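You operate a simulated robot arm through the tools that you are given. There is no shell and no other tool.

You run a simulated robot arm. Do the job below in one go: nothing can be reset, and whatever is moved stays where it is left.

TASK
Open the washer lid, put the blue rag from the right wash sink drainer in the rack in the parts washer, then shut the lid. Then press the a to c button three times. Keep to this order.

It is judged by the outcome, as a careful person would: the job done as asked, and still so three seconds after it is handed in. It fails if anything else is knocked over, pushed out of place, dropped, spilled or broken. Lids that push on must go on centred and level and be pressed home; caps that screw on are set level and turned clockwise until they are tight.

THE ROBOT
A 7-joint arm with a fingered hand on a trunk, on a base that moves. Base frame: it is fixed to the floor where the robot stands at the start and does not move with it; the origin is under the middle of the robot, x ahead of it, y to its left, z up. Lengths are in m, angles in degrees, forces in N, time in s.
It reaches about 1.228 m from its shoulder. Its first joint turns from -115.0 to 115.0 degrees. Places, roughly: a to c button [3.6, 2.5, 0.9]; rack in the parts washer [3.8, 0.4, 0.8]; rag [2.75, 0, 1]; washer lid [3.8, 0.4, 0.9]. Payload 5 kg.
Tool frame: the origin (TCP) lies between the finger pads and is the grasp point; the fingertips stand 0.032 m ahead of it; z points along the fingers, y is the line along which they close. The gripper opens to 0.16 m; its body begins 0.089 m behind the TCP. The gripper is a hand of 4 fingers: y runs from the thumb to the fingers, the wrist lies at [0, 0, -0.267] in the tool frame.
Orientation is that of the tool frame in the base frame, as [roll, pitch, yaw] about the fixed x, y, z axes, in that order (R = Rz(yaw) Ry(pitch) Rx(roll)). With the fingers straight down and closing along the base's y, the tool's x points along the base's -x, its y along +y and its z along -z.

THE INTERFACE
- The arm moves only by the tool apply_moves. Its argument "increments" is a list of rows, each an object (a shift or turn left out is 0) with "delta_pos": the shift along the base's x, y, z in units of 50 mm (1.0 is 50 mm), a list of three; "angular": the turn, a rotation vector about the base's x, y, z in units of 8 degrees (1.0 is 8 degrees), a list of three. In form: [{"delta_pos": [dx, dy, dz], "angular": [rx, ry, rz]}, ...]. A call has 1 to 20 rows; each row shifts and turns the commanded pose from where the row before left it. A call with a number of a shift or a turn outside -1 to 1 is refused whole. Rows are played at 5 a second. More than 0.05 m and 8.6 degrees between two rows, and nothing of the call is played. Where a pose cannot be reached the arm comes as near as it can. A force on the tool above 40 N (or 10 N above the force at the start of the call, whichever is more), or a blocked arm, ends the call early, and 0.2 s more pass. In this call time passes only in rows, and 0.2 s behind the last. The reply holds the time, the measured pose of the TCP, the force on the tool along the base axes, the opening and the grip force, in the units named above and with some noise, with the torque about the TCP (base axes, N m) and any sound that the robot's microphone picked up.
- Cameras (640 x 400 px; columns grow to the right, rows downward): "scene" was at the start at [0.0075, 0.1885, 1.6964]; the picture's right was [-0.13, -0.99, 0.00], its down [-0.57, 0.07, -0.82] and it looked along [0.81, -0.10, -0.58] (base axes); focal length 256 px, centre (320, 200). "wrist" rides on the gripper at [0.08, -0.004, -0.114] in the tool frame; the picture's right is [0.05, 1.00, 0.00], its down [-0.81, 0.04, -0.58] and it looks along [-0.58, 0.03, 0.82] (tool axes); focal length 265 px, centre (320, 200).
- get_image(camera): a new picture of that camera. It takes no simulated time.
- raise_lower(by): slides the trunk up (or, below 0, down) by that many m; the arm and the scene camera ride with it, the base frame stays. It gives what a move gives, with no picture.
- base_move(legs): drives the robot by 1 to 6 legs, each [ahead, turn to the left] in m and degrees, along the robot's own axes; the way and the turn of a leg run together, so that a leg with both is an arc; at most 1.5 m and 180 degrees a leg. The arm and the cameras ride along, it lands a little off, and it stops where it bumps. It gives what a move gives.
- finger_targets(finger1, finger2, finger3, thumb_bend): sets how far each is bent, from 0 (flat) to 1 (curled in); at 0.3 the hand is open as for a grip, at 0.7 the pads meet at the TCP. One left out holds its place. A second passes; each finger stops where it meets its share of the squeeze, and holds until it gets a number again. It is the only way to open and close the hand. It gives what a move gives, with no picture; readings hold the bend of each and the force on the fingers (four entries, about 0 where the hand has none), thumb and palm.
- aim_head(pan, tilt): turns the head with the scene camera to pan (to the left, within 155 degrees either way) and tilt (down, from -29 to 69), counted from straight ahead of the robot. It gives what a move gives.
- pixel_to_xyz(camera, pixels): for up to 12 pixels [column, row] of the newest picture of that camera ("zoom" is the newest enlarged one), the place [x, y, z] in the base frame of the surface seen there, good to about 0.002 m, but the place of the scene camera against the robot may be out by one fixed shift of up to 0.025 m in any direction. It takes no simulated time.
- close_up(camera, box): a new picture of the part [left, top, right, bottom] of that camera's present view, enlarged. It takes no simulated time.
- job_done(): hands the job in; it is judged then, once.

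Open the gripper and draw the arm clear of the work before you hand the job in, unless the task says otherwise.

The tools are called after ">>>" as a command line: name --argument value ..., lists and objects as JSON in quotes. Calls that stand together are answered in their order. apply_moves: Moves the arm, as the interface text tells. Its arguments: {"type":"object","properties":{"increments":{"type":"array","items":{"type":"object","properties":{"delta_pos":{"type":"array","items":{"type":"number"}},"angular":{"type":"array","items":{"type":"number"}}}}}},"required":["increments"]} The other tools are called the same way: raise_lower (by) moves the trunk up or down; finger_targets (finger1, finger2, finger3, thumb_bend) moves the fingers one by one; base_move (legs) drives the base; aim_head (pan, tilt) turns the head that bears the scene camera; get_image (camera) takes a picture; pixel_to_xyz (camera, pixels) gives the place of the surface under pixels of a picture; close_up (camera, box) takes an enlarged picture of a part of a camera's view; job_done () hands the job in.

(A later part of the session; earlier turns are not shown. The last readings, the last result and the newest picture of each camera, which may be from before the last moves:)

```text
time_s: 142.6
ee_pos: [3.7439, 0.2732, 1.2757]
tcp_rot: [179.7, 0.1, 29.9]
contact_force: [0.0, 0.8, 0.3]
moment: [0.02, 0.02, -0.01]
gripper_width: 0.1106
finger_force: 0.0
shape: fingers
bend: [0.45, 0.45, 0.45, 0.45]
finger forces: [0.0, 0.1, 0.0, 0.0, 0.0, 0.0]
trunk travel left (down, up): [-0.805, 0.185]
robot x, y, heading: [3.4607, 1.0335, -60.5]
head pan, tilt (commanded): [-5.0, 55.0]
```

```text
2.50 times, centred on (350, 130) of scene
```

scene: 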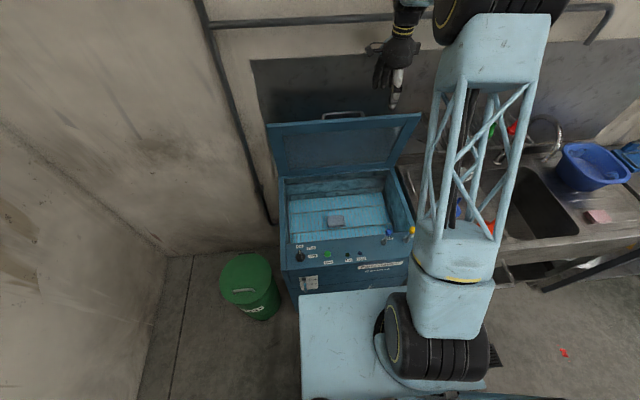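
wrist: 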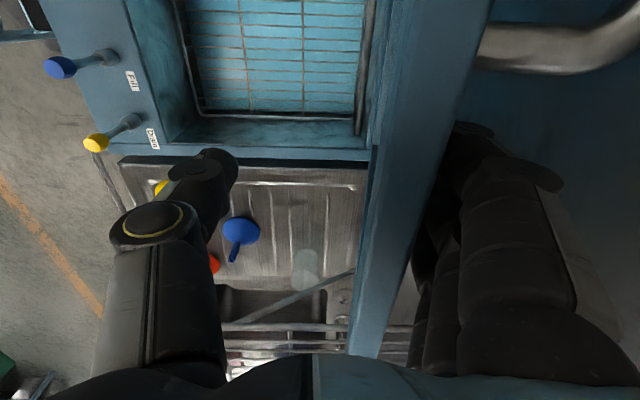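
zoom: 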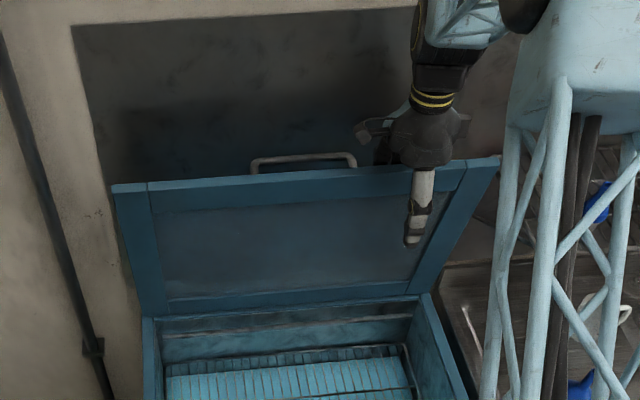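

Thumb is in front and the fingers behind the lid's edge. I'll pull toward the robot along the lid's arc, to about 60°.

>>> apply_moves --increments '[{"delta_pos": [-0.12, 0.208, 0]}, {"delta_pos": [-0.255, 0.442, -0.15]}, {"delta_pos": [-0.255, 0.442, -0.15]}, {"delta_pos": [-0.27, 0.468, -0.25]}, {"delta_pos": [-0.27, 0.468, -0.25]}]'

>>> get_image --camera "wrist"

>>> close_up --camera "scene" --box '[260, 80, 440, 240]'

```text
time_s: 143.8
ee_pos: [3.6836, 0.375, 1.2376]
tcp_rot: [179.6, 0.0, 29.9]
contact_force: [0.7, -0.1, -0.6]
moment: [-0.03, -0.05, 0.01]
gripper_width: 0.1115
finger_force: 0.0
shape: fingers
bend: [0.45, 0.45, 0.45, 0.45]
finger forces: [0.1, 0.0, 0.1, 0.0, 0.0, 0.1]
trunk travel left (down, up): [-0.805, 0.185]
robot x, y, heading: [3.4591, 1.0357, -60.3]
head pan, tilt (commanded): [-5.0, 55.0]
```

```text
taken
```

wrist: 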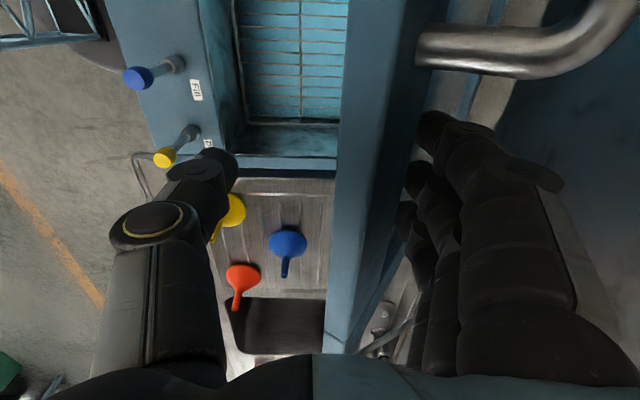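

```text
2.50 times, centred on (350, 160) of scene
```

zoom: 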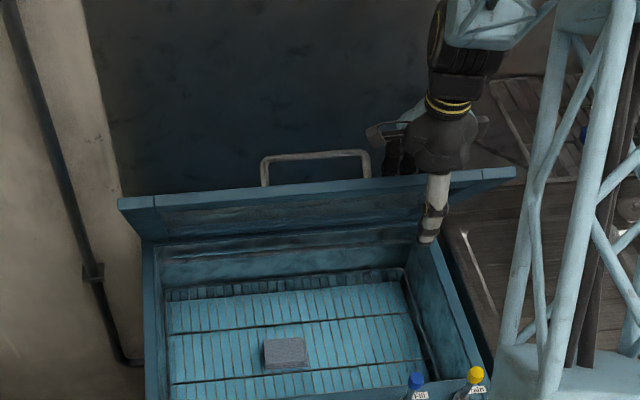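

The lid has come forward to about 62° without force. I'll pull on to about 50°, where it still holds itself.

>>> apply_moves --increments '[{"delta_pos": [-0.25, 0.433, -0.3]}, {"delta_pos": [-0.245, 0.424, -0.34]}]'

>>> get_image --camera "wrist"

>>> close_up --camera "scene" --box '[260, 80, 440, 240]'

```text
time_s: 144.4
ee_pos: [3.66, 0.4177, 1.2034]
tcp_rot: [179.5, 0.1, 30.0]
contact_force: [1.8, -2.3, -2.3]
moment: [0.02, 0.03, 0.05]
gripper_width: 0.1117
finger_force: 0.8
shape: fingers
bend: [0.45, 0.44, 0.44, 0.45]
finger forces: [0.5, 0.7, 0.9, 0.0, 0.0, 0.0]
trunk travel left (down, up): [-0.805, 0.185]
robot x, y, heading: [3.4568, 1.033, -60.3]
head pan, tilt (commanded): [-5.0, 55.0]
```

```text
taken
```

wrist: 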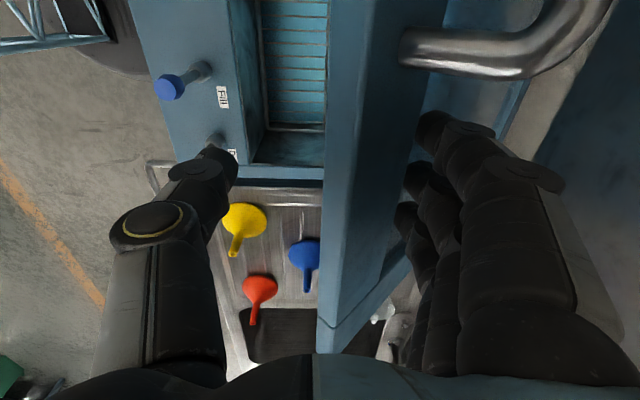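

```text
2.50 times, centred on (350, 160) of scene
```

zoom: 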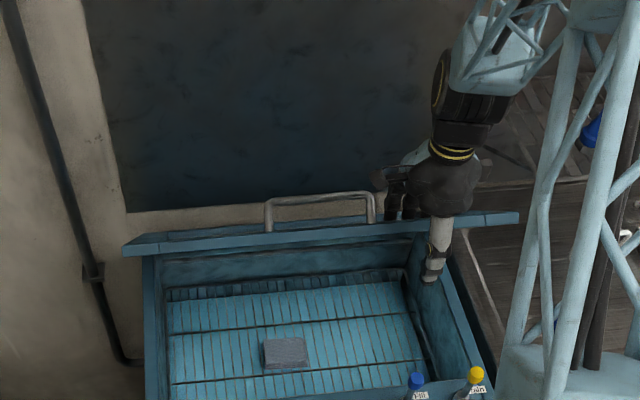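

Lid looks to be at ~52°. I'll measure the bar to get the angle before switching to the handle.

>>> pixel_to_xyz --camera "wrist" --pixels '[[430, 45], [520, 45], [570, 20], [600, 5], [350, 100], [340, 250]]'

>>> pixel_to_xyz --camera "zoom" --pixels '[[320, 197], [270, 203], [365, 195], [268, 228], [150, 245], [150, 260]]'

```text
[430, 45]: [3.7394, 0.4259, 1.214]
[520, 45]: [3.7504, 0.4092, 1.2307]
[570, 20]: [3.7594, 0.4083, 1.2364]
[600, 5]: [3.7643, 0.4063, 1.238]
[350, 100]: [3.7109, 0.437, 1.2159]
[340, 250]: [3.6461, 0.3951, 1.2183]
```

```text
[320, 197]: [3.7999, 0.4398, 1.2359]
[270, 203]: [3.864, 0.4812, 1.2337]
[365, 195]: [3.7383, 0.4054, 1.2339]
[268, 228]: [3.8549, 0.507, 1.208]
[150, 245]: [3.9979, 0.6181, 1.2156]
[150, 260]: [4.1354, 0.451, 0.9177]
```

The bar is at n≈0.16, z≈1.233 (lid ≈48°). I'll lift the hand off the edge, open the thumb, and move above the handle centre with the hand tilted 14° ready to hook the bar.

>>> apply_moves --increments '[{"delta_pos": [0.05, -0.087, 0.6]}, {"delta_pos": [0, 0, 0.95]}, {"delta_pos": [0, 0, 0.95]}, {"delta_pos": [0, 0, 0.95]}, {"delta_pos": [0, 0, 0.6]}]'

>>> finger_targets --finger1 0.45 --finger2 0.45 --finger3 0.45 --thumb_bend 0.2

>>> apply_moves --increments '[{"delta_pos": [0.77, -0.06, 0], "angular": [0.303, 0.175, 0]}, {"delta_pos": [0.77, -0.06, 0], "angular": [0.303, 0.175, 0]}, {"delta_pos": [0.77, -0.06, 0], "angular": [0.303, 0.175, 0]}, {"delta_pos": [0.77, -0.06, 0], "angular": [0.303, 0.175, 0]}, {"delta_pos": [0.77, -0.06, 0], "angular": [0.303, 0.175, 0]}]'

>>> get_image --camera "wrist"

>>> get_image --camera "scene"

```text
time_s: 145.6
ee_pos: [3.6627, 0.4134, 1.4068]
tcp_rot: [179.7, 0.1, 29.8]
contact_force: [0.1, -0.3, 0.2]
moment: [0.02, 0.01, -0.01]
gripper_width: 0.1113
finger_force: 0.1
shape: fingers
bend: [0.45, 0.45, 0.45, 0.45]
finger forces: [0.1, 0.0, 0.0, 0.1, 0.0, 0.1]
trunk travel left (down, up): [-0.805, 0.185]
robot x, y, heading: [3.4566, 1.0373, -60.5]
head pan, tilt (commanded): [-5.0, 55.0]
```

```text
time_s: 146.6
ee_pos: [3.6622, 0.4123, 1.4076]
tcp_rot: [179.6, 0.2, 29.9]
contact_force: [0.6, 0.7, 0.1]
moment: [0.01, 0.01, -0.01]
gripper_width: 0.1523
finger_force: 0.0
shape: fingers
bend: [0.45, 0.45, 0.45, 0.2]
finger forces: [0.0, 0.0, 0.1, 0.0, 0.1, 0.0]
trunk travel left (down, up): [-0.805, 0.185]
robot x, y, heading: [3.4566, 1.0309, -60.3]
head pan, tilt (commanded): [-5.0, 55.0]
```

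```text
time_s: 147.8
ee_pos: [3.857, 0.3969, 1.4029]
tcp_rot: [-166.1, 0.1, 30.0]
contact_force: [0.3, -0.8, -1.0]
moment: [0.02, 0.02, 0.05]
gripper_width: 0.1523
finger_force: 0.1
shape: fingers
bend: [0.45, 0.45, 0.45, 0.2]
finger forces: [0.1, 0.1, 0.1, 0.0, 0.1, 0.1]
trunk travel left (down, up): [-0.805, 0.185]
robot x, y, heading: [3.4605, 1.0335, -60.2]
head pan, tilt (commanded): [-5.0, 55.0]
```

```text
taken
```

wrist: 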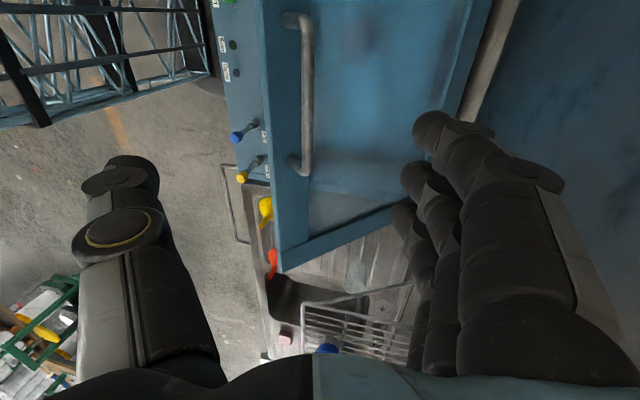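

```text
taken
```

scene: 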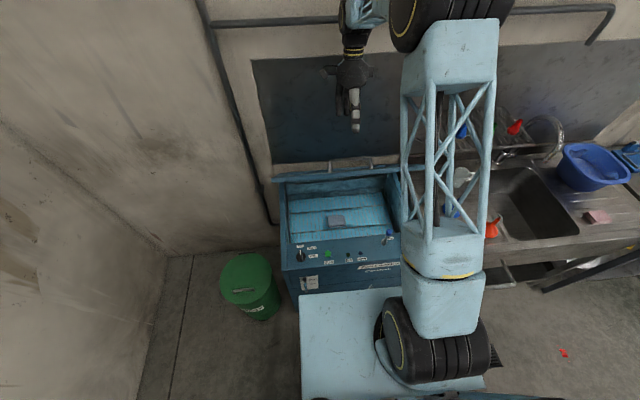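

The lid holds and the bar shows at (308,25–175) in the wrist view. I'll measure it for the final approach.

>>> pixel_to_xyz --camera "wrist" --pixels '[[308, 40], [308, 70], [308, 100], [308, 130], [306, 160], [285, 100], [275, 100], [350, 100]]'

```text
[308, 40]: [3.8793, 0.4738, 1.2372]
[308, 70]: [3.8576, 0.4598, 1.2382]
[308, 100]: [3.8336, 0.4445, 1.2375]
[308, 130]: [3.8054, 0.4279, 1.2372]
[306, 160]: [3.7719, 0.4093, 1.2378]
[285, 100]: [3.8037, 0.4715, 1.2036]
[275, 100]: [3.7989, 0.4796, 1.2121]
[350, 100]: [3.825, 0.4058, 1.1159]
```

Bar centre is at n≈0.156, z≈1.232, e1≈0, just as planned. I'll descend along the hand's axis, stopping short once for a look.

>>> apply_moves --increments '[{"delta_pos": [-0.1, 0.173, -0.752]}, {"delta_pos": [-0.1, 0.173, -0.752]}, {"delta_pos": [-0.1, 0.173, -0.752]}, {"delta_pos": [-0.1, 0.173, -0.752]}]'

>>> get_image --camera "wrist"

```text
time_s: 148.8
ee_pos: [3.832, 0.4305, 1.2541]
tcp_rot: [-166.5, 0.1, 30.0]
contact_force: [-0.7, 0.7, -0.9]
moment: [0.04, -0.04, -0.01]
gripper_width: 0.1524
finger_force: 0.1
shape: fingers
bend: [0.45, 0.45, 0.45, 0.2]
finger forces: [0.0, 0.0, 0.1, 0.1, 0.0, 0.1]
trunk travel left (down, up): [-0.805, 0.185]
robot x, y, heading: [3.4563, 1.0345, -60.3]
head pan, tilt (commanded): [-5.0, 55.0]
```

```text
taken
```

wrist: 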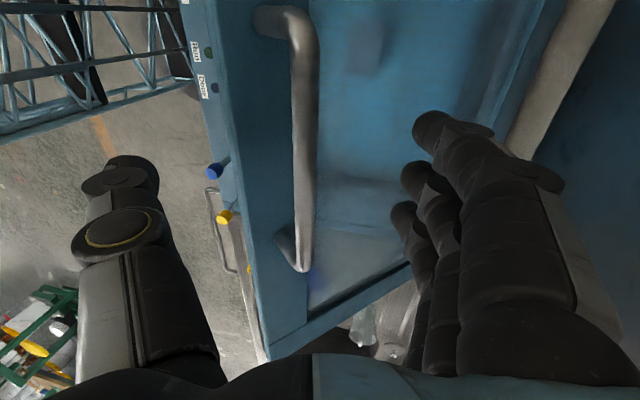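

The bar lies between the fingers (right) and the open thumb (left). I'll do the last 40 mm and curl the fingers under the bar.

>>> apply_moves --increments '[{"delta_pos": [-0.05, 0.087, -0.4]}, {"delta_pos": [-0.05, 0.087, -0.4]}]'

>>> finger_targets --finger1 0.85 --finger2 0.85 --finger3 0.85

>>> get_image --camera "wrist"

```text
time_s: 149.4
ee_pos: [3.8298, 0.4412, 1.2157]
tcp_rot: [-166.4, 0.1, 30.0]
contact_force: [0.4, 0.6, 0.6]
moment: [0.04, 0.03, -0.01]
gripper_width: 0.1525
finger_force: 0.0
shape: fingers
bend: [0.45, 0.45, 0.45, 0.2]
finger forces: [0.0, 0.0, 0.0, 0.0, 0.0, 0.1]
trunk travel left (down, up): [-0.805, 0.185]
robot x, y, heading: [3.4573, 1.0352, -60.1]
head pan, tilt (commanded): [-5.0, 55.0]
```

```text
time_s: 150.4
ee_pos: [3.8299, 0.4404, 1.2155]
tcp_rot: [-166.4, 0.1, 30.0]
contact_force: [1.6, -3.4, -8.1]
moment: [0.03, 0.05, 0.03]
gripper_width: 0.0814
finger_force: 3.4
shape: fingers
bend: [0.84, 0.84, 0.84, 0.2]
finger forces: [2.8, 2.5, 2.3, 0.0, 0.0, 0.0]
trunk travel left (down, up): [-0.805, 0.185]
robot x, y, heading: [3.4557, 1.0356, -60.5]
head pan, tilt (commanded): [-5.0, 55.0]
```

```text
taken
```

wrist: 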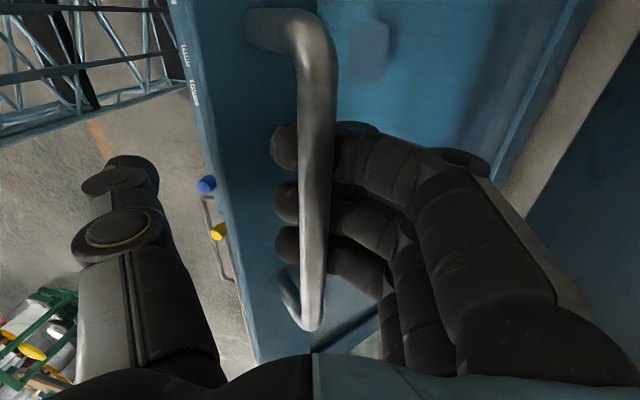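

The fingers are hooked under the bar again. I'll lower the lid along the arc, first to about 35°.

>>> apply_moves --increments '[{"delta_pos": [-0.1025, 0.1775, -0.175]}, {"delta_pos": [-0.1025, 0.1775, -0.175]}, {"delta_pos": [-0.1025, 0.1775, -0.175]}, {"delta_pos": [-0.1025, 0.1775, -0.175]}, {"delta_pos": [-0.11, 0.19, -0.22], "angular": [-0.108, -0.0625, 0]}, {"delta_pos": [-0.11, 0.19, -0.22], "angular": [-0.108, -0.0625, 0]}]'

>>> get_image --camera "wrist"

>>> close_up --camera "scene" --box '[260, 100, 440, 260]'

```text
time_s: 151.8
ee_pos: [3.7965, 0.4974, 1.1586]
tcp_rot: [-168.4, 0.2, 30.0]
contact_force: [-0.3, 0.1, 0.7]
moment: [-0.01, 0.0, 0.0]
gripper_width: 0.0791
finger_force: 0.0
shape: fingers
bend: [0.85, 0.85, 0.85, 0.2]
finger forces: [0.0, 0.0, 0.4, 0.0, 0.1, 0.1]
trunk travel left (down, up): [-0.805, 0.185]
robot x, y, heading: [3.4581, 1.0301, -60.3]
head pan, tilt (commanded): [-5.0, 55.0]
```

```text
taken
```

wrist: 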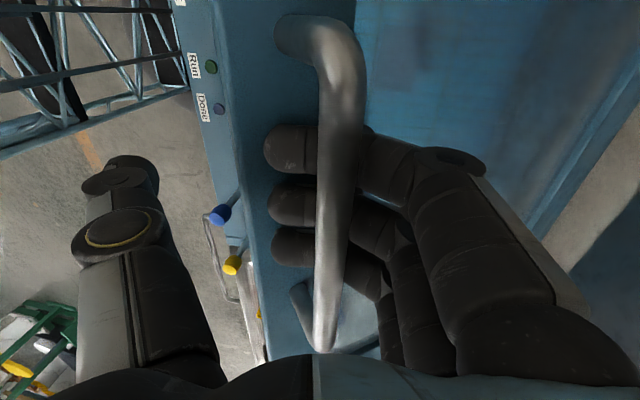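

```text
2.50 times, centred on (350, 180) of scene
```

zoom: 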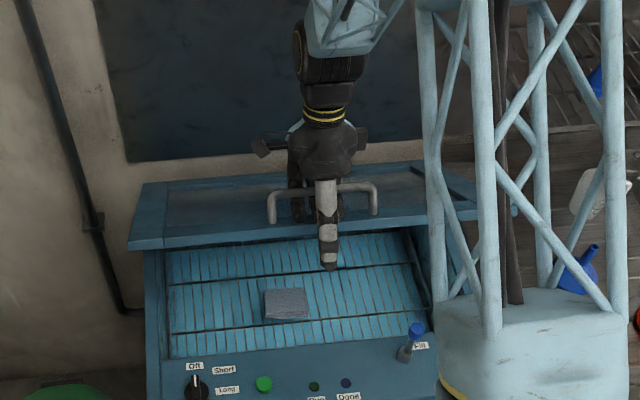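

The lid follows, now about 35°. I'll continue down to about 10°.

>>> apply_moves --increments '[{"delta_pos": [-0.1, 0.173, -0.238], "angular": [-0.108, -0.0625, 0]}, {"delta_pos": [-0.1, 0.173, -0.238], "angular": [-0.108, -0.0625, 0]}, {"delta_pos": [-0.09, 0.156, -0.255], "angular": [-0.108, -0.0625, 0]}, {"delta_pos": [-0.09, 0.156, -0.255], "angular": [-0.108, -0.0625, 0]}, {"delta_pos": [-0.078, 0.135, -0.271], "angular": [-0.108, -0.0625, 0]}, {"delta_pos": [-0.078, 0.135, -0.271], "angular": [-0.108, -0.0625, 0]}, {"delta_pos": [-0.067, 0.116, -0.282], "angular": [-0.081, -0.047, 0]}, {"delta_pos": [-0.067, 0.116, -0.282], "angular": [-0.081, -0.047, 0]}, {"delta_pos": [-0.055, 0.095, -0.296], "angular": [-0.081, -0.047, 0]}, {"delta_pos": [-0.055, 0.095, -0.296], "angular": [-0.081, -0.047, 0]}]'

>>> get_image --camera "wrist"

>>> close_up --camera "scene" --box '[260, 100, 440, 260]'

```text
time_s: 154.0
ee_pos: [3.7577, 0.5641, 1.0235]
tcp_rot: [-177.3, 0.1, 30.0]
contact_force: [0.1, -0.3, 0.0]
moment: [0.01, 0.0, 0.0]
gripper_width: 0.0795
finger_force: 0.1
shape: fingers
bend: [0.85, 0.85, 0.85, 0.2]
finger forces: [0.0, 0.0, 0.0, 0.0, 0.0, 0.1]
trunk travel left (down, up): [-0.805, 0.185]
robot x, y, heading: [3.4599, 1.0266, -60.4]
head pan, tilt (commanded): [-5.0, 55.0]
```

```text
taken
```

wrist: 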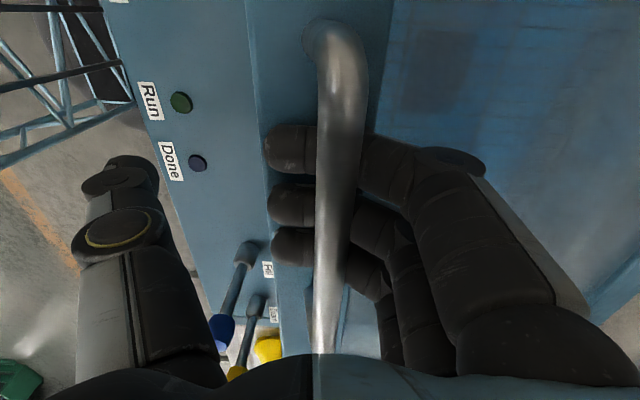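

```text
2.50 times, centred on (350, 180) of scene
```

zoom: 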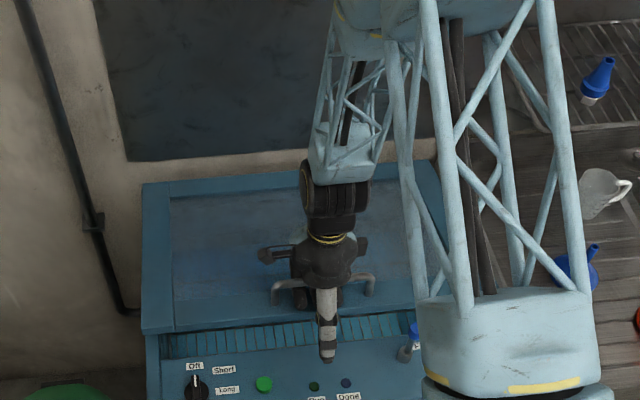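

The lid is nearly shut (small gap at zoom row 340). I'll lower the last 40 mm, down to where the hook was first made with the lid closed.

>>> apply_moves --increments '[{"delta_pos": [-0.043, 0.075, -0.25], "angular": [-0.08, -0.045, 0]}, {"delta_pos": [-0.043, 0.075, -0.25], "angular": [-0.08, -0.045, 0]}, {"delta_pos": [-0.03, 0.05, -0.2], "angular": [-0.08, -0.045, 0]}, {"delta_pos": [0, 0, -0.1]}]'

>>> get_image --camera "wrist"

>>> close_up --camera "scene" --box '[260, 100, 440, 260]'

```text
time_s: 155.0
ee_pos: [3.7524, 0.5735, 0.9832]
tcp_rot: [-179.6, 0.1, 29.9]
contact_force: [-0.1, 1.0, 0.5]
moment: [0.03, 0.01, 0.02]
gripper_width: 0.0792
finger_force: 0.1
shape: fingers
bend: [0.85, 0.85, 0.85, 0.2]
finger forces: [0.1, 0.0, 0.0, 0.0, 0.0, 0.1]
trunk travel left (down, up): [-0.805, 0.185]
robot x, y, heading: [3.4617, 1.0304, -60.5]
head pan, tilt (commanded): [-5.0, 55.0]
```

```text
taken
```

wrist: 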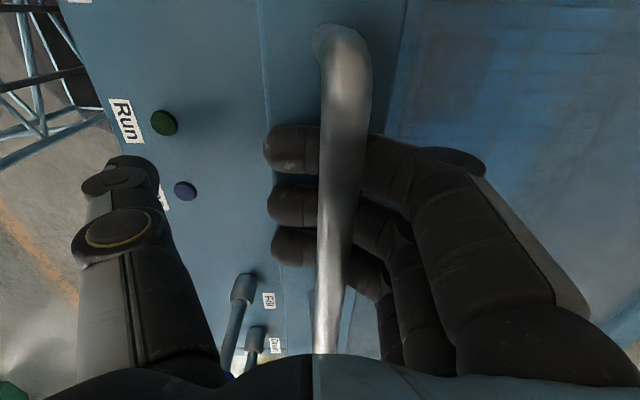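

```text
2.50 times, centred on (350, 180) of scene
```

zoom: 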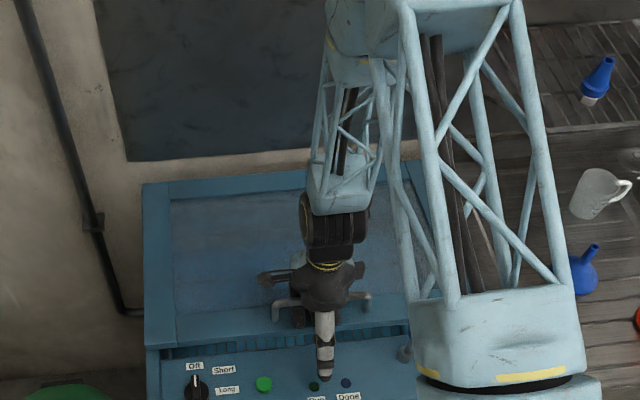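

>>> pixel_to_xyz --camera "wrist" --pixels '[[345, 80], [338, 200], [332, 300], [200, 140], [330, 50]]'

```text
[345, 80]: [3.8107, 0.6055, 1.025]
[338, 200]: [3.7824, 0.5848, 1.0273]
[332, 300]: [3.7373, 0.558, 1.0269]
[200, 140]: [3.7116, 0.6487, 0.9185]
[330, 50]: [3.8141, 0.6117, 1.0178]
```

The bar top is at z 1.026, so the lid is still ~6° open. I'll lower another 12 mm and see if it follows.

>>> apply_moves --increments '[{"delta_pos": [0, 0, -0.12]}, {"delta_pos": [0, 0, -0.12]}]'

>>> get_image --camera "wrist"

>>> pixel_to_xyz --camera "wrist" --pixels '[[345, 80], [338, 200], [332, 300], [300, 60]]'

```text
time_s: 155.6
ee_pos: [3.7515, 0.5731, 0.9711]
tcp_rot: [-179.6, 0.1, 30.0]
contact_force: [0.1, 0.2, -0.1]
moment: [0.02, -0.05, 0.01]
gripper_width: 0.0794
finger_force: 0.0
shape: fingers
bend: [0.85, 0.85, 0.85, 0.2]
finger forces: [0.1, 0.1, 0.1, 0.0, 0.1, 0.0]
trunk travel left (down, up): [-0.805, 0.185]
robot x, y, heading: [3.4568, 1.0338, -60.3]
head pan, tilt (commanded): [-5.0, 55.0]
```

```text
taken
```

wrist: 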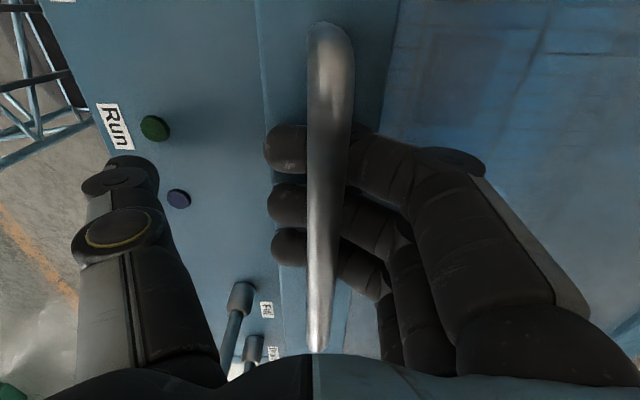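

```text
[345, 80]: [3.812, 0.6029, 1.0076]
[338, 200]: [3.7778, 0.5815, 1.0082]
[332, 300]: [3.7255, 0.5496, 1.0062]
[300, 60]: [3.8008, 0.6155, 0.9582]
```

The lid is settling slowly (bar top now 1.008). I'll wait a second with the thumb call to let it settle, then look.

>>> finger_targets --thumb_bend 0.25

>>> get_image --camera "wrist"

>>> pixel_to_xyz --camera "wrist" --pixels '[[335, 80], [325, 200], [320, 280], [300, 60]]'

```text
time_s: 156.6
ee_pos: [3.752, 0.5745, 0.9715]
tcp_rot: [-179.5, 0.1, 29.9]
contact_force: [-0.6, 1.5, -1.7]
moment: [-0.01, 0.0, -0.01]
gripper_width: 0.0761
finger_force: 1.1
shape: fingers
bend: [0.85, 0.85, 0.85, 0.25]
finger forces: [0.9, 0.8, 0.5, 0.1, 0.0, 0.0]
trunk travel left (down, up): [-0.805, 0.185]
robot x, y, heading: [3.4609, 1.0369, -60.5]
head pan, tilt (commanded): [-5.0, 55.0]
```

```text
taken
```

wrist: 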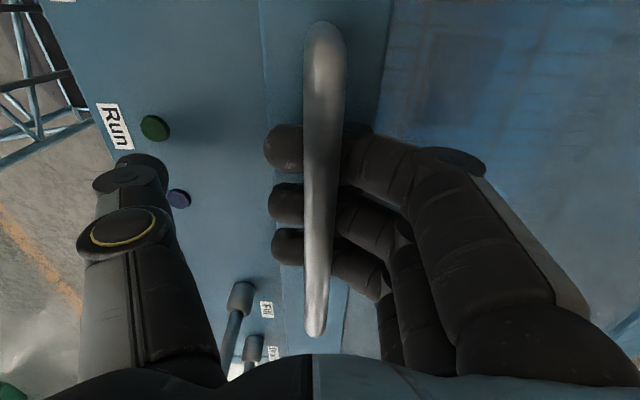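

```text
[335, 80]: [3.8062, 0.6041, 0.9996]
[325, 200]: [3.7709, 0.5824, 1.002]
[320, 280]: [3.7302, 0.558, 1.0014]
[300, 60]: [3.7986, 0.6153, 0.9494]
```

The bar now rests lightly on the fingers, 11 mm above shut. I'll raise 8 mm for fingertip clearance and uncurl, letting the damped lid settle shut.

>>> apply_moves --increments '[{"delta_pos": [0, 0, 0.16]}]'

>>> finger_targets --finger1 0.6 --finger2 0.6 --finger3 0.6 --thumb_bend 0.4

>>> get_image --camera "wrist"

>>> close_up --camera "scene" --box '[260, 100, 440, 260]'

```text
time_s: 157.0
ee_pos: [3.7509, 0.5746, 0.9803]
tcp_rot: [-179.6, 0.2, 30.0]
contact_force: [1.8, -1.2, -1.0]
moment: [0.0, 0.02, -0.01]
gripper_width: 0.077
finger_force: 1.2
shape: fingers
bend: [0.85, 0.85, 0.85, 0.25]
finger forces: [0.9, 0.7, 0.8, 0.0, 0.0, 0.1]
trunk travel left (down, up): [-0.805, 0.185]
robot x, y, heading: [3.4585, 1.0304, -60.5]
head pan, tilt (commanded): [-5.0, 55.0]
```

```text
time_s: 158.0
ee_pos: [3.7524, 0.5749, 0.9804]
tcp_rot: [-179.5, 0.1, 29.9]
contact_force: [0.0, -0.2, -0.3]
moment: [0.01, 0.01, 0.01]
gripper_width: 0.0917
finger_force: 0.0
shape: fingers
bend: [0.6, 0.6, 0.6, 0.4]
finger forces: [0.0, 0.0, 0.1, 0.0, 0.1, 0.0]
trunk travel left (down, up): [-0.805, 0.185]
robot x, y, heading: [3.4589, 1.0291, -60.2]
head pan, tilt (commanded): [-5.0, 55.0]
```

```text
taken
```

wrist: 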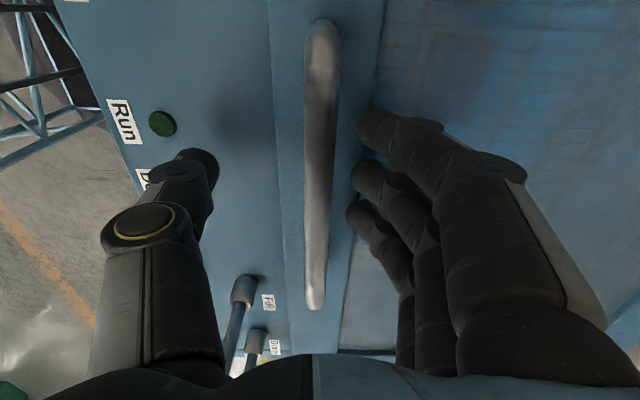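

```text
2.50 times, centred on (350, 180) of scene
```

zoom: 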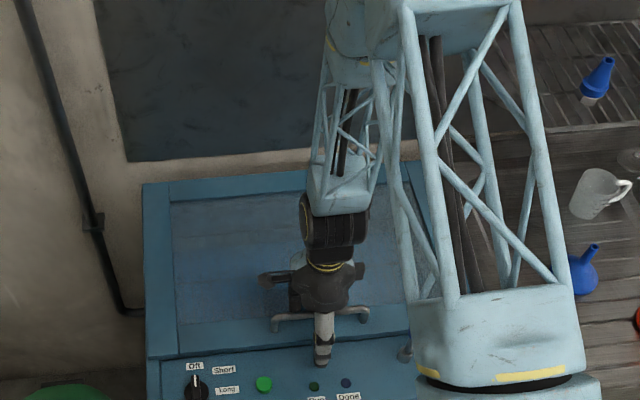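

The bar is free and the gap looks closed. I'll lift the hand clear and verify that the lid is fully shut.

>>> apply_moves --increments '[{"delta_pos": [0, 0, 0.4]}, {"delta_pos": [0, 0, 0.9]}, {"delta_pos": [0, 0, 0.95]}, {"delta_pos": [0, 0, 0.95]}, {"delta_pos": [0, 0, 0.95]}, {"delta_pos": [0, 0, 0.95]}, {"delta_pos": [0, 0, 0.95]}]'

>>> get_image --camera "wrist"

>>> pixel_to_xyz --camera "wrist" --pixels '[[322, 60], [322, 90], [320, 110], [335, 90], [305, 90], [390, 60], [460, 60]]'

>>> close_up --camera "scene" --box '[260, 100, 440, 260]'

```text
time_s: 159.6
ee_pos: [3.7513, 0.5775, 1.2837]
tcp_rot: [-179.6, 0.1, 30.0]
contact_force: [0.1, 0.9, -0.2]
moment: [-0.02, -0.05, 0.05]
gripper_width: 0.0918
finger_force: 0.1
shape: fingers
bend: [0.6, 0.6, 0.6, 0.4]
finger forces: [0.1, 0.0, 0.1, 0.1, 0.1, 0.1]
trunk travel left (down, up): [-0.805, 0.185]
robot x, y, heading: [3.4572, 1.0362, -60.5]
head pan, tilt (commanded): [-5.0, 55.0]
```

```text
taken
```

wrist: 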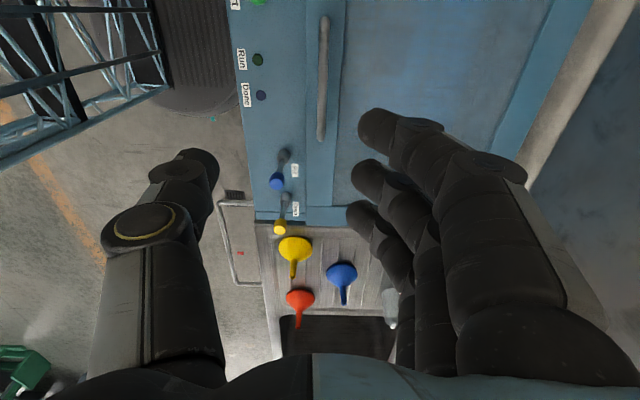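

```text
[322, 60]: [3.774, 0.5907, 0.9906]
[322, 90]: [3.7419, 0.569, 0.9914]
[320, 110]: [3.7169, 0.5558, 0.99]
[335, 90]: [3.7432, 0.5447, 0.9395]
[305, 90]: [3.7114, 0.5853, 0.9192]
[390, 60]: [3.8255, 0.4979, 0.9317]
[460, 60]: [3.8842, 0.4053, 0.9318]
```

```text
2.50 times, centred on (350, 180) of scene
```

zoom: 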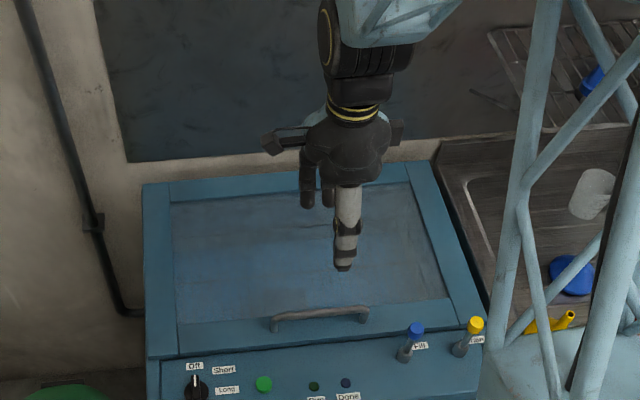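

The lid is fully shut (bar top 0.9906, lid top 0.9395 as at the start). Next, the a-to-c button: I'll back the base off and turn the head toward the cabinet to read the labels.

>>> base_move --legs '[[-0.25, 0]]'

>>> aim_head --pan 140 --tilt 35

>>> get_image --camera "scene"

```text
time_s: 161.4
ee_pos: [3.6281, 0.7917, 1.2834]
tcp_rot: [-179.6, 0.1, 29.9]
contact_force: [0.3, -0.6, 0.3]
moment: [-0.05, -0.01, 0.02]
gripper_width: 0.0918
finger_force: 0.1
shape: fingers
bend: [0.6, 0.6, 0.6, 0.4]
finger forces: [0.1, 0.0, 0.0, 0.0, 0.0, 0.1]
trunk travel left (down, up): [-0.805, 0.185]
robot x, y, heading: [3.3362, 1.2458, -60.1]
head pan, tilt (commanded): [-5.0, 55.0]
```

```text
time_s: 163.7
ee_pos: [3.6287, 0.7902, 1.2829]
tcp_rot: [-179.6, 0.1, 29.9]
contact_force: [-0.6, 0.0, 1.5]
moment: [0.01, -0.02, -0.01]
gripper_width: 0.0918
finger_force: 0.1
shape: fingers
bend: [0.6, 0.6, 0.6, 0.4]
finger forces: [0.0, 0.0, 0.0, 0.0, 0.1, 0.0]
trunk travel left (down, up): [-0.805, 0.185]
robot x, y, heading: [3.3351, 1.249, -60.3]
head pan, tilt (commanded): [140.0, 35.0]
```

```text
taken
```

scene: 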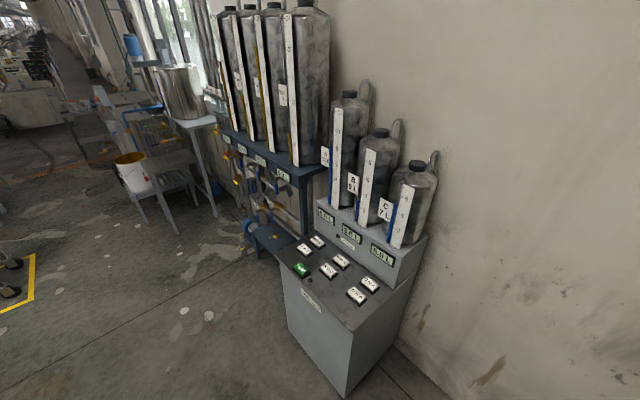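

The cabinet's button panel is at about (330,270). I'll zoom in to read the labels.

>>> close_up --camera "scene" --box '[270, 220, 410, 320]'

>>> close_up --camera "scene" --box '[290, 230, 350, 280]'

>>> close_up --camera "scene" --box '[330, 250, 390, 310]'

```text
4.00 times, centred on (340, 270) of scene
```

zoom: 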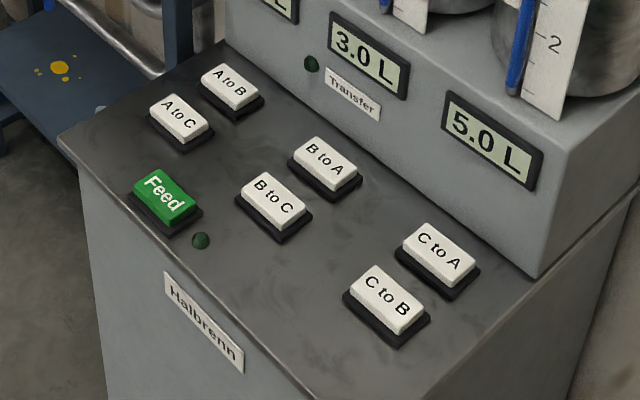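

```text
8.00 times, centred on (320, 255) of scene
```

zoom: 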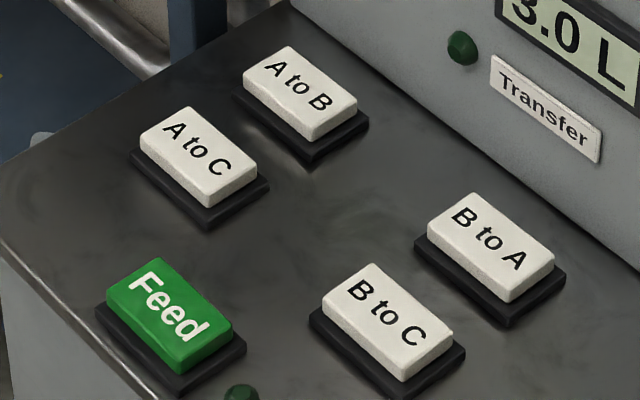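

```text
6.67 times, centred on (360, 280) of scene
```

zoom: 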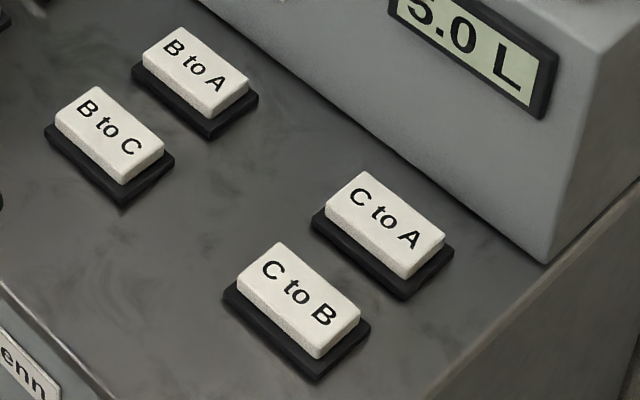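

The "A to C" button is at scene pixel about (305,249), on the cabinet's sloping/flat top with A to B behind it and Feed in front. I'll measure all buttons and the panel.

>>> pixel_to_xyz --camera "scene" --pixels '[[305, 249], [317, 242], [301, 269], [328, 270], [342, 261], [357, 296], [369, 285], [290, 255], [350, 320], [320, 260], [395, 270], [283, 262]]'

>>> close_up --camera "scene" --box '[300, 80, 460, 260]'

```text
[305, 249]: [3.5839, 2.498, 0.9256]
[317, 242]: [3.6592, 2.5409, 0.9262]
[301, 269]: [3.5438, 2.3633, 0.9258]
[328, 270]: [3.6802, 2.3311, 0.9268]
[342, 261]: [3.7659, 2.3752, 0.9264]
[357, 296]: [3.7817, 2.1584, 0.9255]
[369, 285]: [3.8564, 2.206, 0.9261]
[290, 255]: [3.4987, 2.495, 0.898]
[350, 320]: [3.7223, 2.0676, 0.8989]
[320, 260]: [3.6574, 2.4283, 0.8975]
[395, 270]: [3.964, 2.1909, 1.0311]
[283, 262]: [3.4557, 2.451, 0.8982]
```

```text
2.22 times, centred on (380, 170) of scene
```

zoom: 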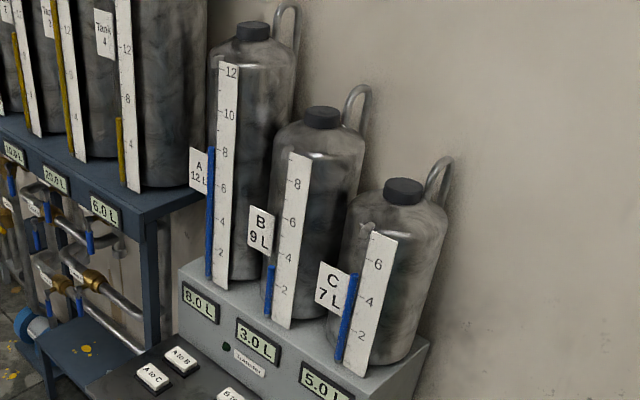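

Button tops are at z≈0.926 on a flat panel (z 0.898), spaced 87 mm in depth and 193 mm sideways, so a single extended finger will press cleanly. I'll measure the tank stand beside the panel and check the floor where I want to stand.

>>> pixel_to_xyz --camera "scene" --pixels '[[305, 215], [322, 168], [300, 172], [280, 240], [262, 240], [250, 150], [160, 190], [200, 290], [230, 330], [345, 225], [350, 130], [345, 95]]'

```text
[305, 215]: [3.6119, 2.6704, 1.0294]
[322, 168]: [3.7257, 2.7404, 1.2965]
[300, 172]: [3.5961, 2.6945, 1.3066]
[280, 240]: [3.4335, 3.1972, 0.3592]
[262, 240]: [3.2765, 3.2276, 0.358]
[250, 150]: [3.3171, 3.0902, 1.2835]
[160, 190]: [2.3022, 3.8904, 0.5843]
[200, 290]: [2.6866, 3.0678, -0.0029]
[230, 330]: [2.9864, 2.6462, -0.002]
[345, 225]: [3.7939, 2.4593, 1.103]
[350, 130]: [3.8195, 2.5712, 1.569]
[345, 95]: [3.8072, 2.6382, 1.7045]
```

The tank stand post is 0.13 m to the left and beyond the button, so I'll approach with the hand shifted to the right. Driving: back up to about (2.95,2.12), then turn left to face the cabinet (heading 30°).

>>> base_move --legs '[[0, -6], [-0.95, 0], [0, 96]]'

>>> aim_head --pan 0 --tilt 45

>>> get_image --camera "scene"

>>> get_image --camera "wrist"

```text
time_s: 173.5
ee_pos: [3.4072, 2.4268, 1.2828]
tcp_rot: [-179.6, 0.0, 120.0]
contact_force: [-0.4, 0.6, -0.4]
moment: [0.0, -0.02, 0.01]
gripper_width: 0.0918
finger_force: 0.1
shape: fingers
bend: [0.6, 0.6, 0.6, 0.4]
finger forces: [0.0, 0.0, 0.0, 0.0, 0.0, 0.0]
trunk travel left (down, up): [-0.805, 0.185]
robot x, y, heading: [2.9545, 2.1289, 29.4]
head pan, tilt (commanded): [140.0, 35.0]
```

```text
time_s: 175.8
ee_pos: [3.4085, 2.4266, 1.2822]
tcp_rot: [-179.6, 0.2, 120.1]
contact_force: [1.0, 0.0, -0.1]
moment: [0.03, 0.02, 0.01]
gripper_width: 0.0918
finger_force: 0.0
shape: fingers
bend: [0.6, 0.6, 0.6, 0.4]
finger forces: [0.0, 0.0, 0.0, 0.0, 0.0, 0.0]
trunk travel left (down, up): [-0.805, 0.185]
robot x, y, heading: [2.9515, 2.1314, 29.7]
head pan, tilt (commanded): [0.0, 45.0]
```

```text
taken
```

scene: 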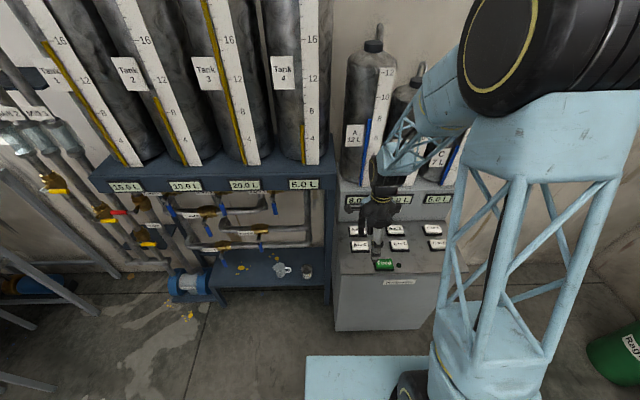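

```text
taken
```

wrist: 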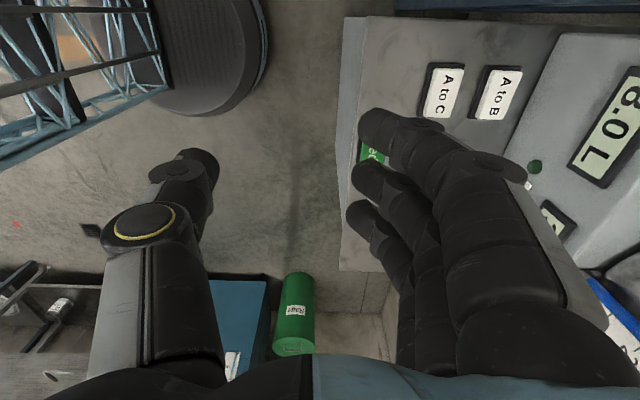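

The wrist camera now reads "A to C" at (443,92). I'll shape the hand for pressing: middle finger extended, the other fingers and thumb curled in.

>>> finger_targets --finger1 1.0 --finger2 0.5 --finger3 1.0 --thumb_bend 0.9

>>> get_image --camera "wrist"

>>> pixel_to_xyz --camera "wrist" --pixels '[[430, 70], [458, 70], [428, 113], [452, 116], [442, 92], [498, 92], [345, 100], [400, 60]]'

```text
time_s: 176.8
ee_pos: [3.409, 2.427, 1.2819]
tcp_rot: [-179.6, 0.1, 120.1]
contact_force: [-0.7, -0.8, -0.3]
moment: [0.01, -0.03, 0.01]
gripper_width: 0.0477
finger_force: 0.0
shape: fingers
bend: [1.0, 0.5, 1.0, 0.9]
finger forces: [0.0, 0.0, 0.0, 0.0, 0.1, 0.0]
trunk travel left (down, up): [-0.805, 0.185]
robot x, y, heading: [2.9528, 2.134, 29.7]
head pan, tilt (commanded): [0.0, 45.0]
```

```text
taken
```

wrist: 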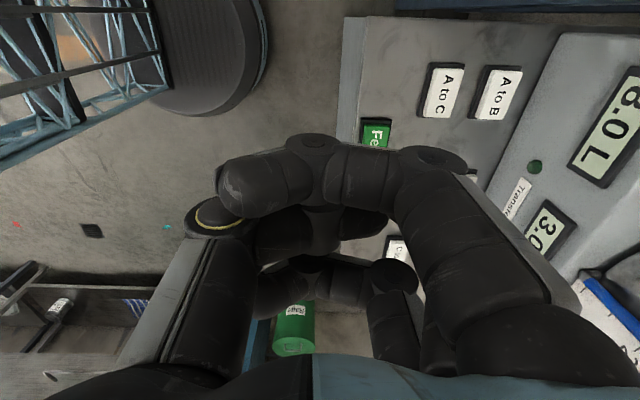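

```text
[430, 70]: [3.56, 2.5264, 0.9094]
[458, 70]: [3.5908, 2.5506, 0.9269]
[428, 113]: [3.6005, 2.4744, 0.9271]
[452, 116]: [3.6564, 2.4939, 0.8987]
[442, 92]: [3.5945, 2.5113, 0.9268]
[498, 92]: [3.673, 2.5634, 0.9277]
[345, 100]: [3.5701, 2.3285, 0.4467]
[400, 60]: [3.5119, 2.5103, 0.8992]
```

The curled near finger hides the middle one. I'll use the finger nearest the camera for pressing instead so I can see its tip.

>>> finger_targets --finger1 0.5 --finger2 1.0 --finger3 1.0 --thumb_bend 0.9

>>> get_image --camera "wrist"

```text
time_s: 177.8
ee_pos: [3.4092, 2.4271, 1.2824]
tcp_rot: [-179.6, 0.1, 120.0]
contact_force: [-0.3, -0.1, -0.2]
moment: [-0.01, -0.04, 0.0]
gripper_width: 0.0415
finger_force: 0.1
shape: fingers
bend: [0.5, 0.69, 1.0, 0.91]
finger forces: [0.1, 0.0, 0.0, 0.1, 0.1, 0.0]
trunk travel left (down, up): [-0.805, 0.185]
robot x, y, heading: [2.9543, 2.1318, 29.8]
head pan, tilt (commanded): [0.0, 45.0]
```

```text
taken
```

wrist: 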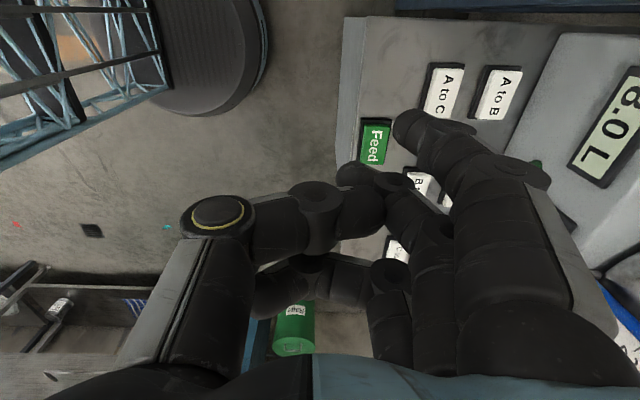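

Finger 1 is the near one with its tip visible at (405,125), but finger 2 got blocked by the thumb at 0.69. I'll open the thumb, curl finger 2 fully, then bring the thumb back partly.

>>> finger_targets --thumb_bend 0.4

>>> finger_targets --finger1 0.5 --finger2 1.0 --finger3 1.0

>>> finger_targets --thumb_bend 0.9

>>> get_image --camera "wrist"

```text
time_s: 178.8
ee_pos: [3.4096, 2.427, 1.2838]
tcp_rot: [-179.6, 0.1, 120.2]
contact_force: [0.7, -0.5, -0.9]
moment: [0.04, -0.03, -0.03]
gripper_width: 0.1104
finger_force: 0.0
shape: fingers
bend: [0.5, 1.0, 1.0, 0.4]
finger forces: [0.0, 0.0, 0.0, 0.1, 0.0, 0.1]
trunk travel left (down, up): [-0.805, 0.185]
robot x, y, heading: [2.9513, 2.1279, 30.0]
head pan, tilt (commanded): [0.0, 45.0]
```

```text
time_s: 179.8
ee_pos: [3.4091, 2.4265, 1.2825]
tcp_rot: [-179.6, 0.1, 120.1]
contact_force: [-0.2, -0.6, 0.6]
moment: [0.01, 0.01, 0.0]
gripper_width: 0.1104
finger_force: 0.1
shape: fingers
bend: [0.5, 1.0, 1.0, 0.4]
finger forces: [0.0, 0.0, 0.0, 0.0, 0.1, 0.0]
trunk travel left (down, up): [-0.805, 0.185]
robot x, y, heading: [2.9536, 2.132, 29.9]
head pan, tilt (commanded): [0.0, 45.0]
```

```text
time_s: 180.8
ee_pos: [3.409, 2.4267, 1.2832]
tcp_rot: [-179.6, 0.1, 120.0]
contact_force: [0.0, -0.1, 0.2]
moment: [-0.02, -0.02, -0.02]
gripper_width: 0.0434
finger_force: 0.0
shape: fingers
bend: [0.5, 1.0, 1.0, 0.82]
finger forces: [0.0, 0.0, 0.0, 0.1, 0.0, 0.0]
trunk travel left (down, up): [-0.805, 0.185]
robot x, y, heading: [2.9538, 2.1317, 29.7]
head pan, tilt (commanded): [0.0, 45.0]
```

```text
taken
```

wrist: 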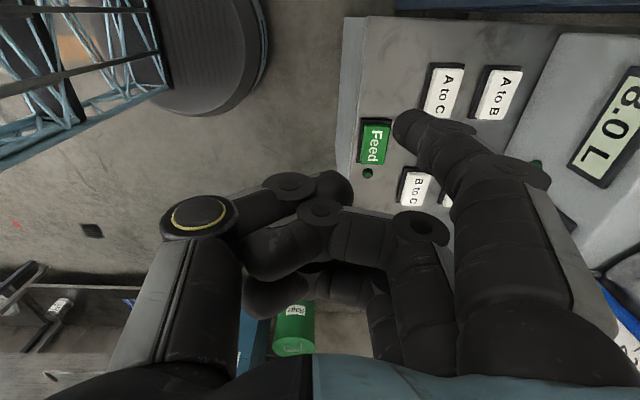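

Now only finger 1 is extended, tip at (403,125). I'll measure the fingertip and the button's four corners.

>>> pixel_to_xyz --camera "wrist" --pixels '[[398, 122], [405, 116], [405, 130], [415, 122], [396, 130], [412, 112], [434, 73], [462, 74], [428, 110], [447, 113], [443, 92], [340, 180]]'

>>> close_up --camera "wrist" --box '[360, 40, 560, 165]'

```text
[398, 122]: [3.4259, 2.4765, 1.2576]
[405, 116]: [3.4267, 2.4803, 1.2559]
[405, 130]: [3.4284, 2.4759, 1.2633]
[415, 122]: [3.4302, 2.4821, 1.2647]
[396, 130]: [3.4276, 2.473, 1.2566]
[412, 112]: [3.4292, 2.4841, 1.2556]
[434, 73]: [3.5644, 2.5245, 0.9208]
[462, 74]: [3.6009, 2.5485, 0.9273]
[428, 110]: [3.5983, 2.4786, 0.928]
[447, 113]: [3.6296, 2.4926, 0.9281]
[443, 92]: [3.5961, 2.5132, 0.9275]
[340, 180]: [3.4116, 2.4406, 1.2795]
```

```text
3.20 times, centred on (460, 102) of wrist
```

zoom: 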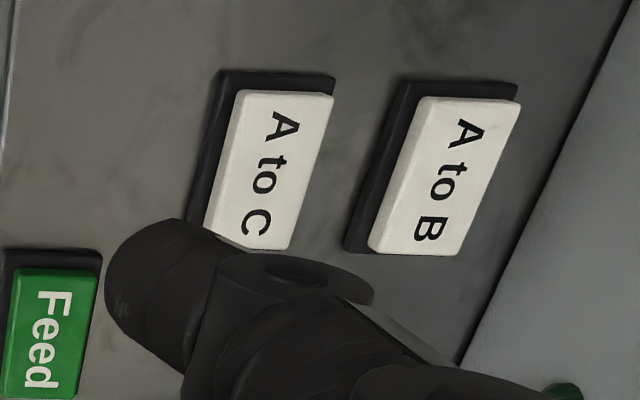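

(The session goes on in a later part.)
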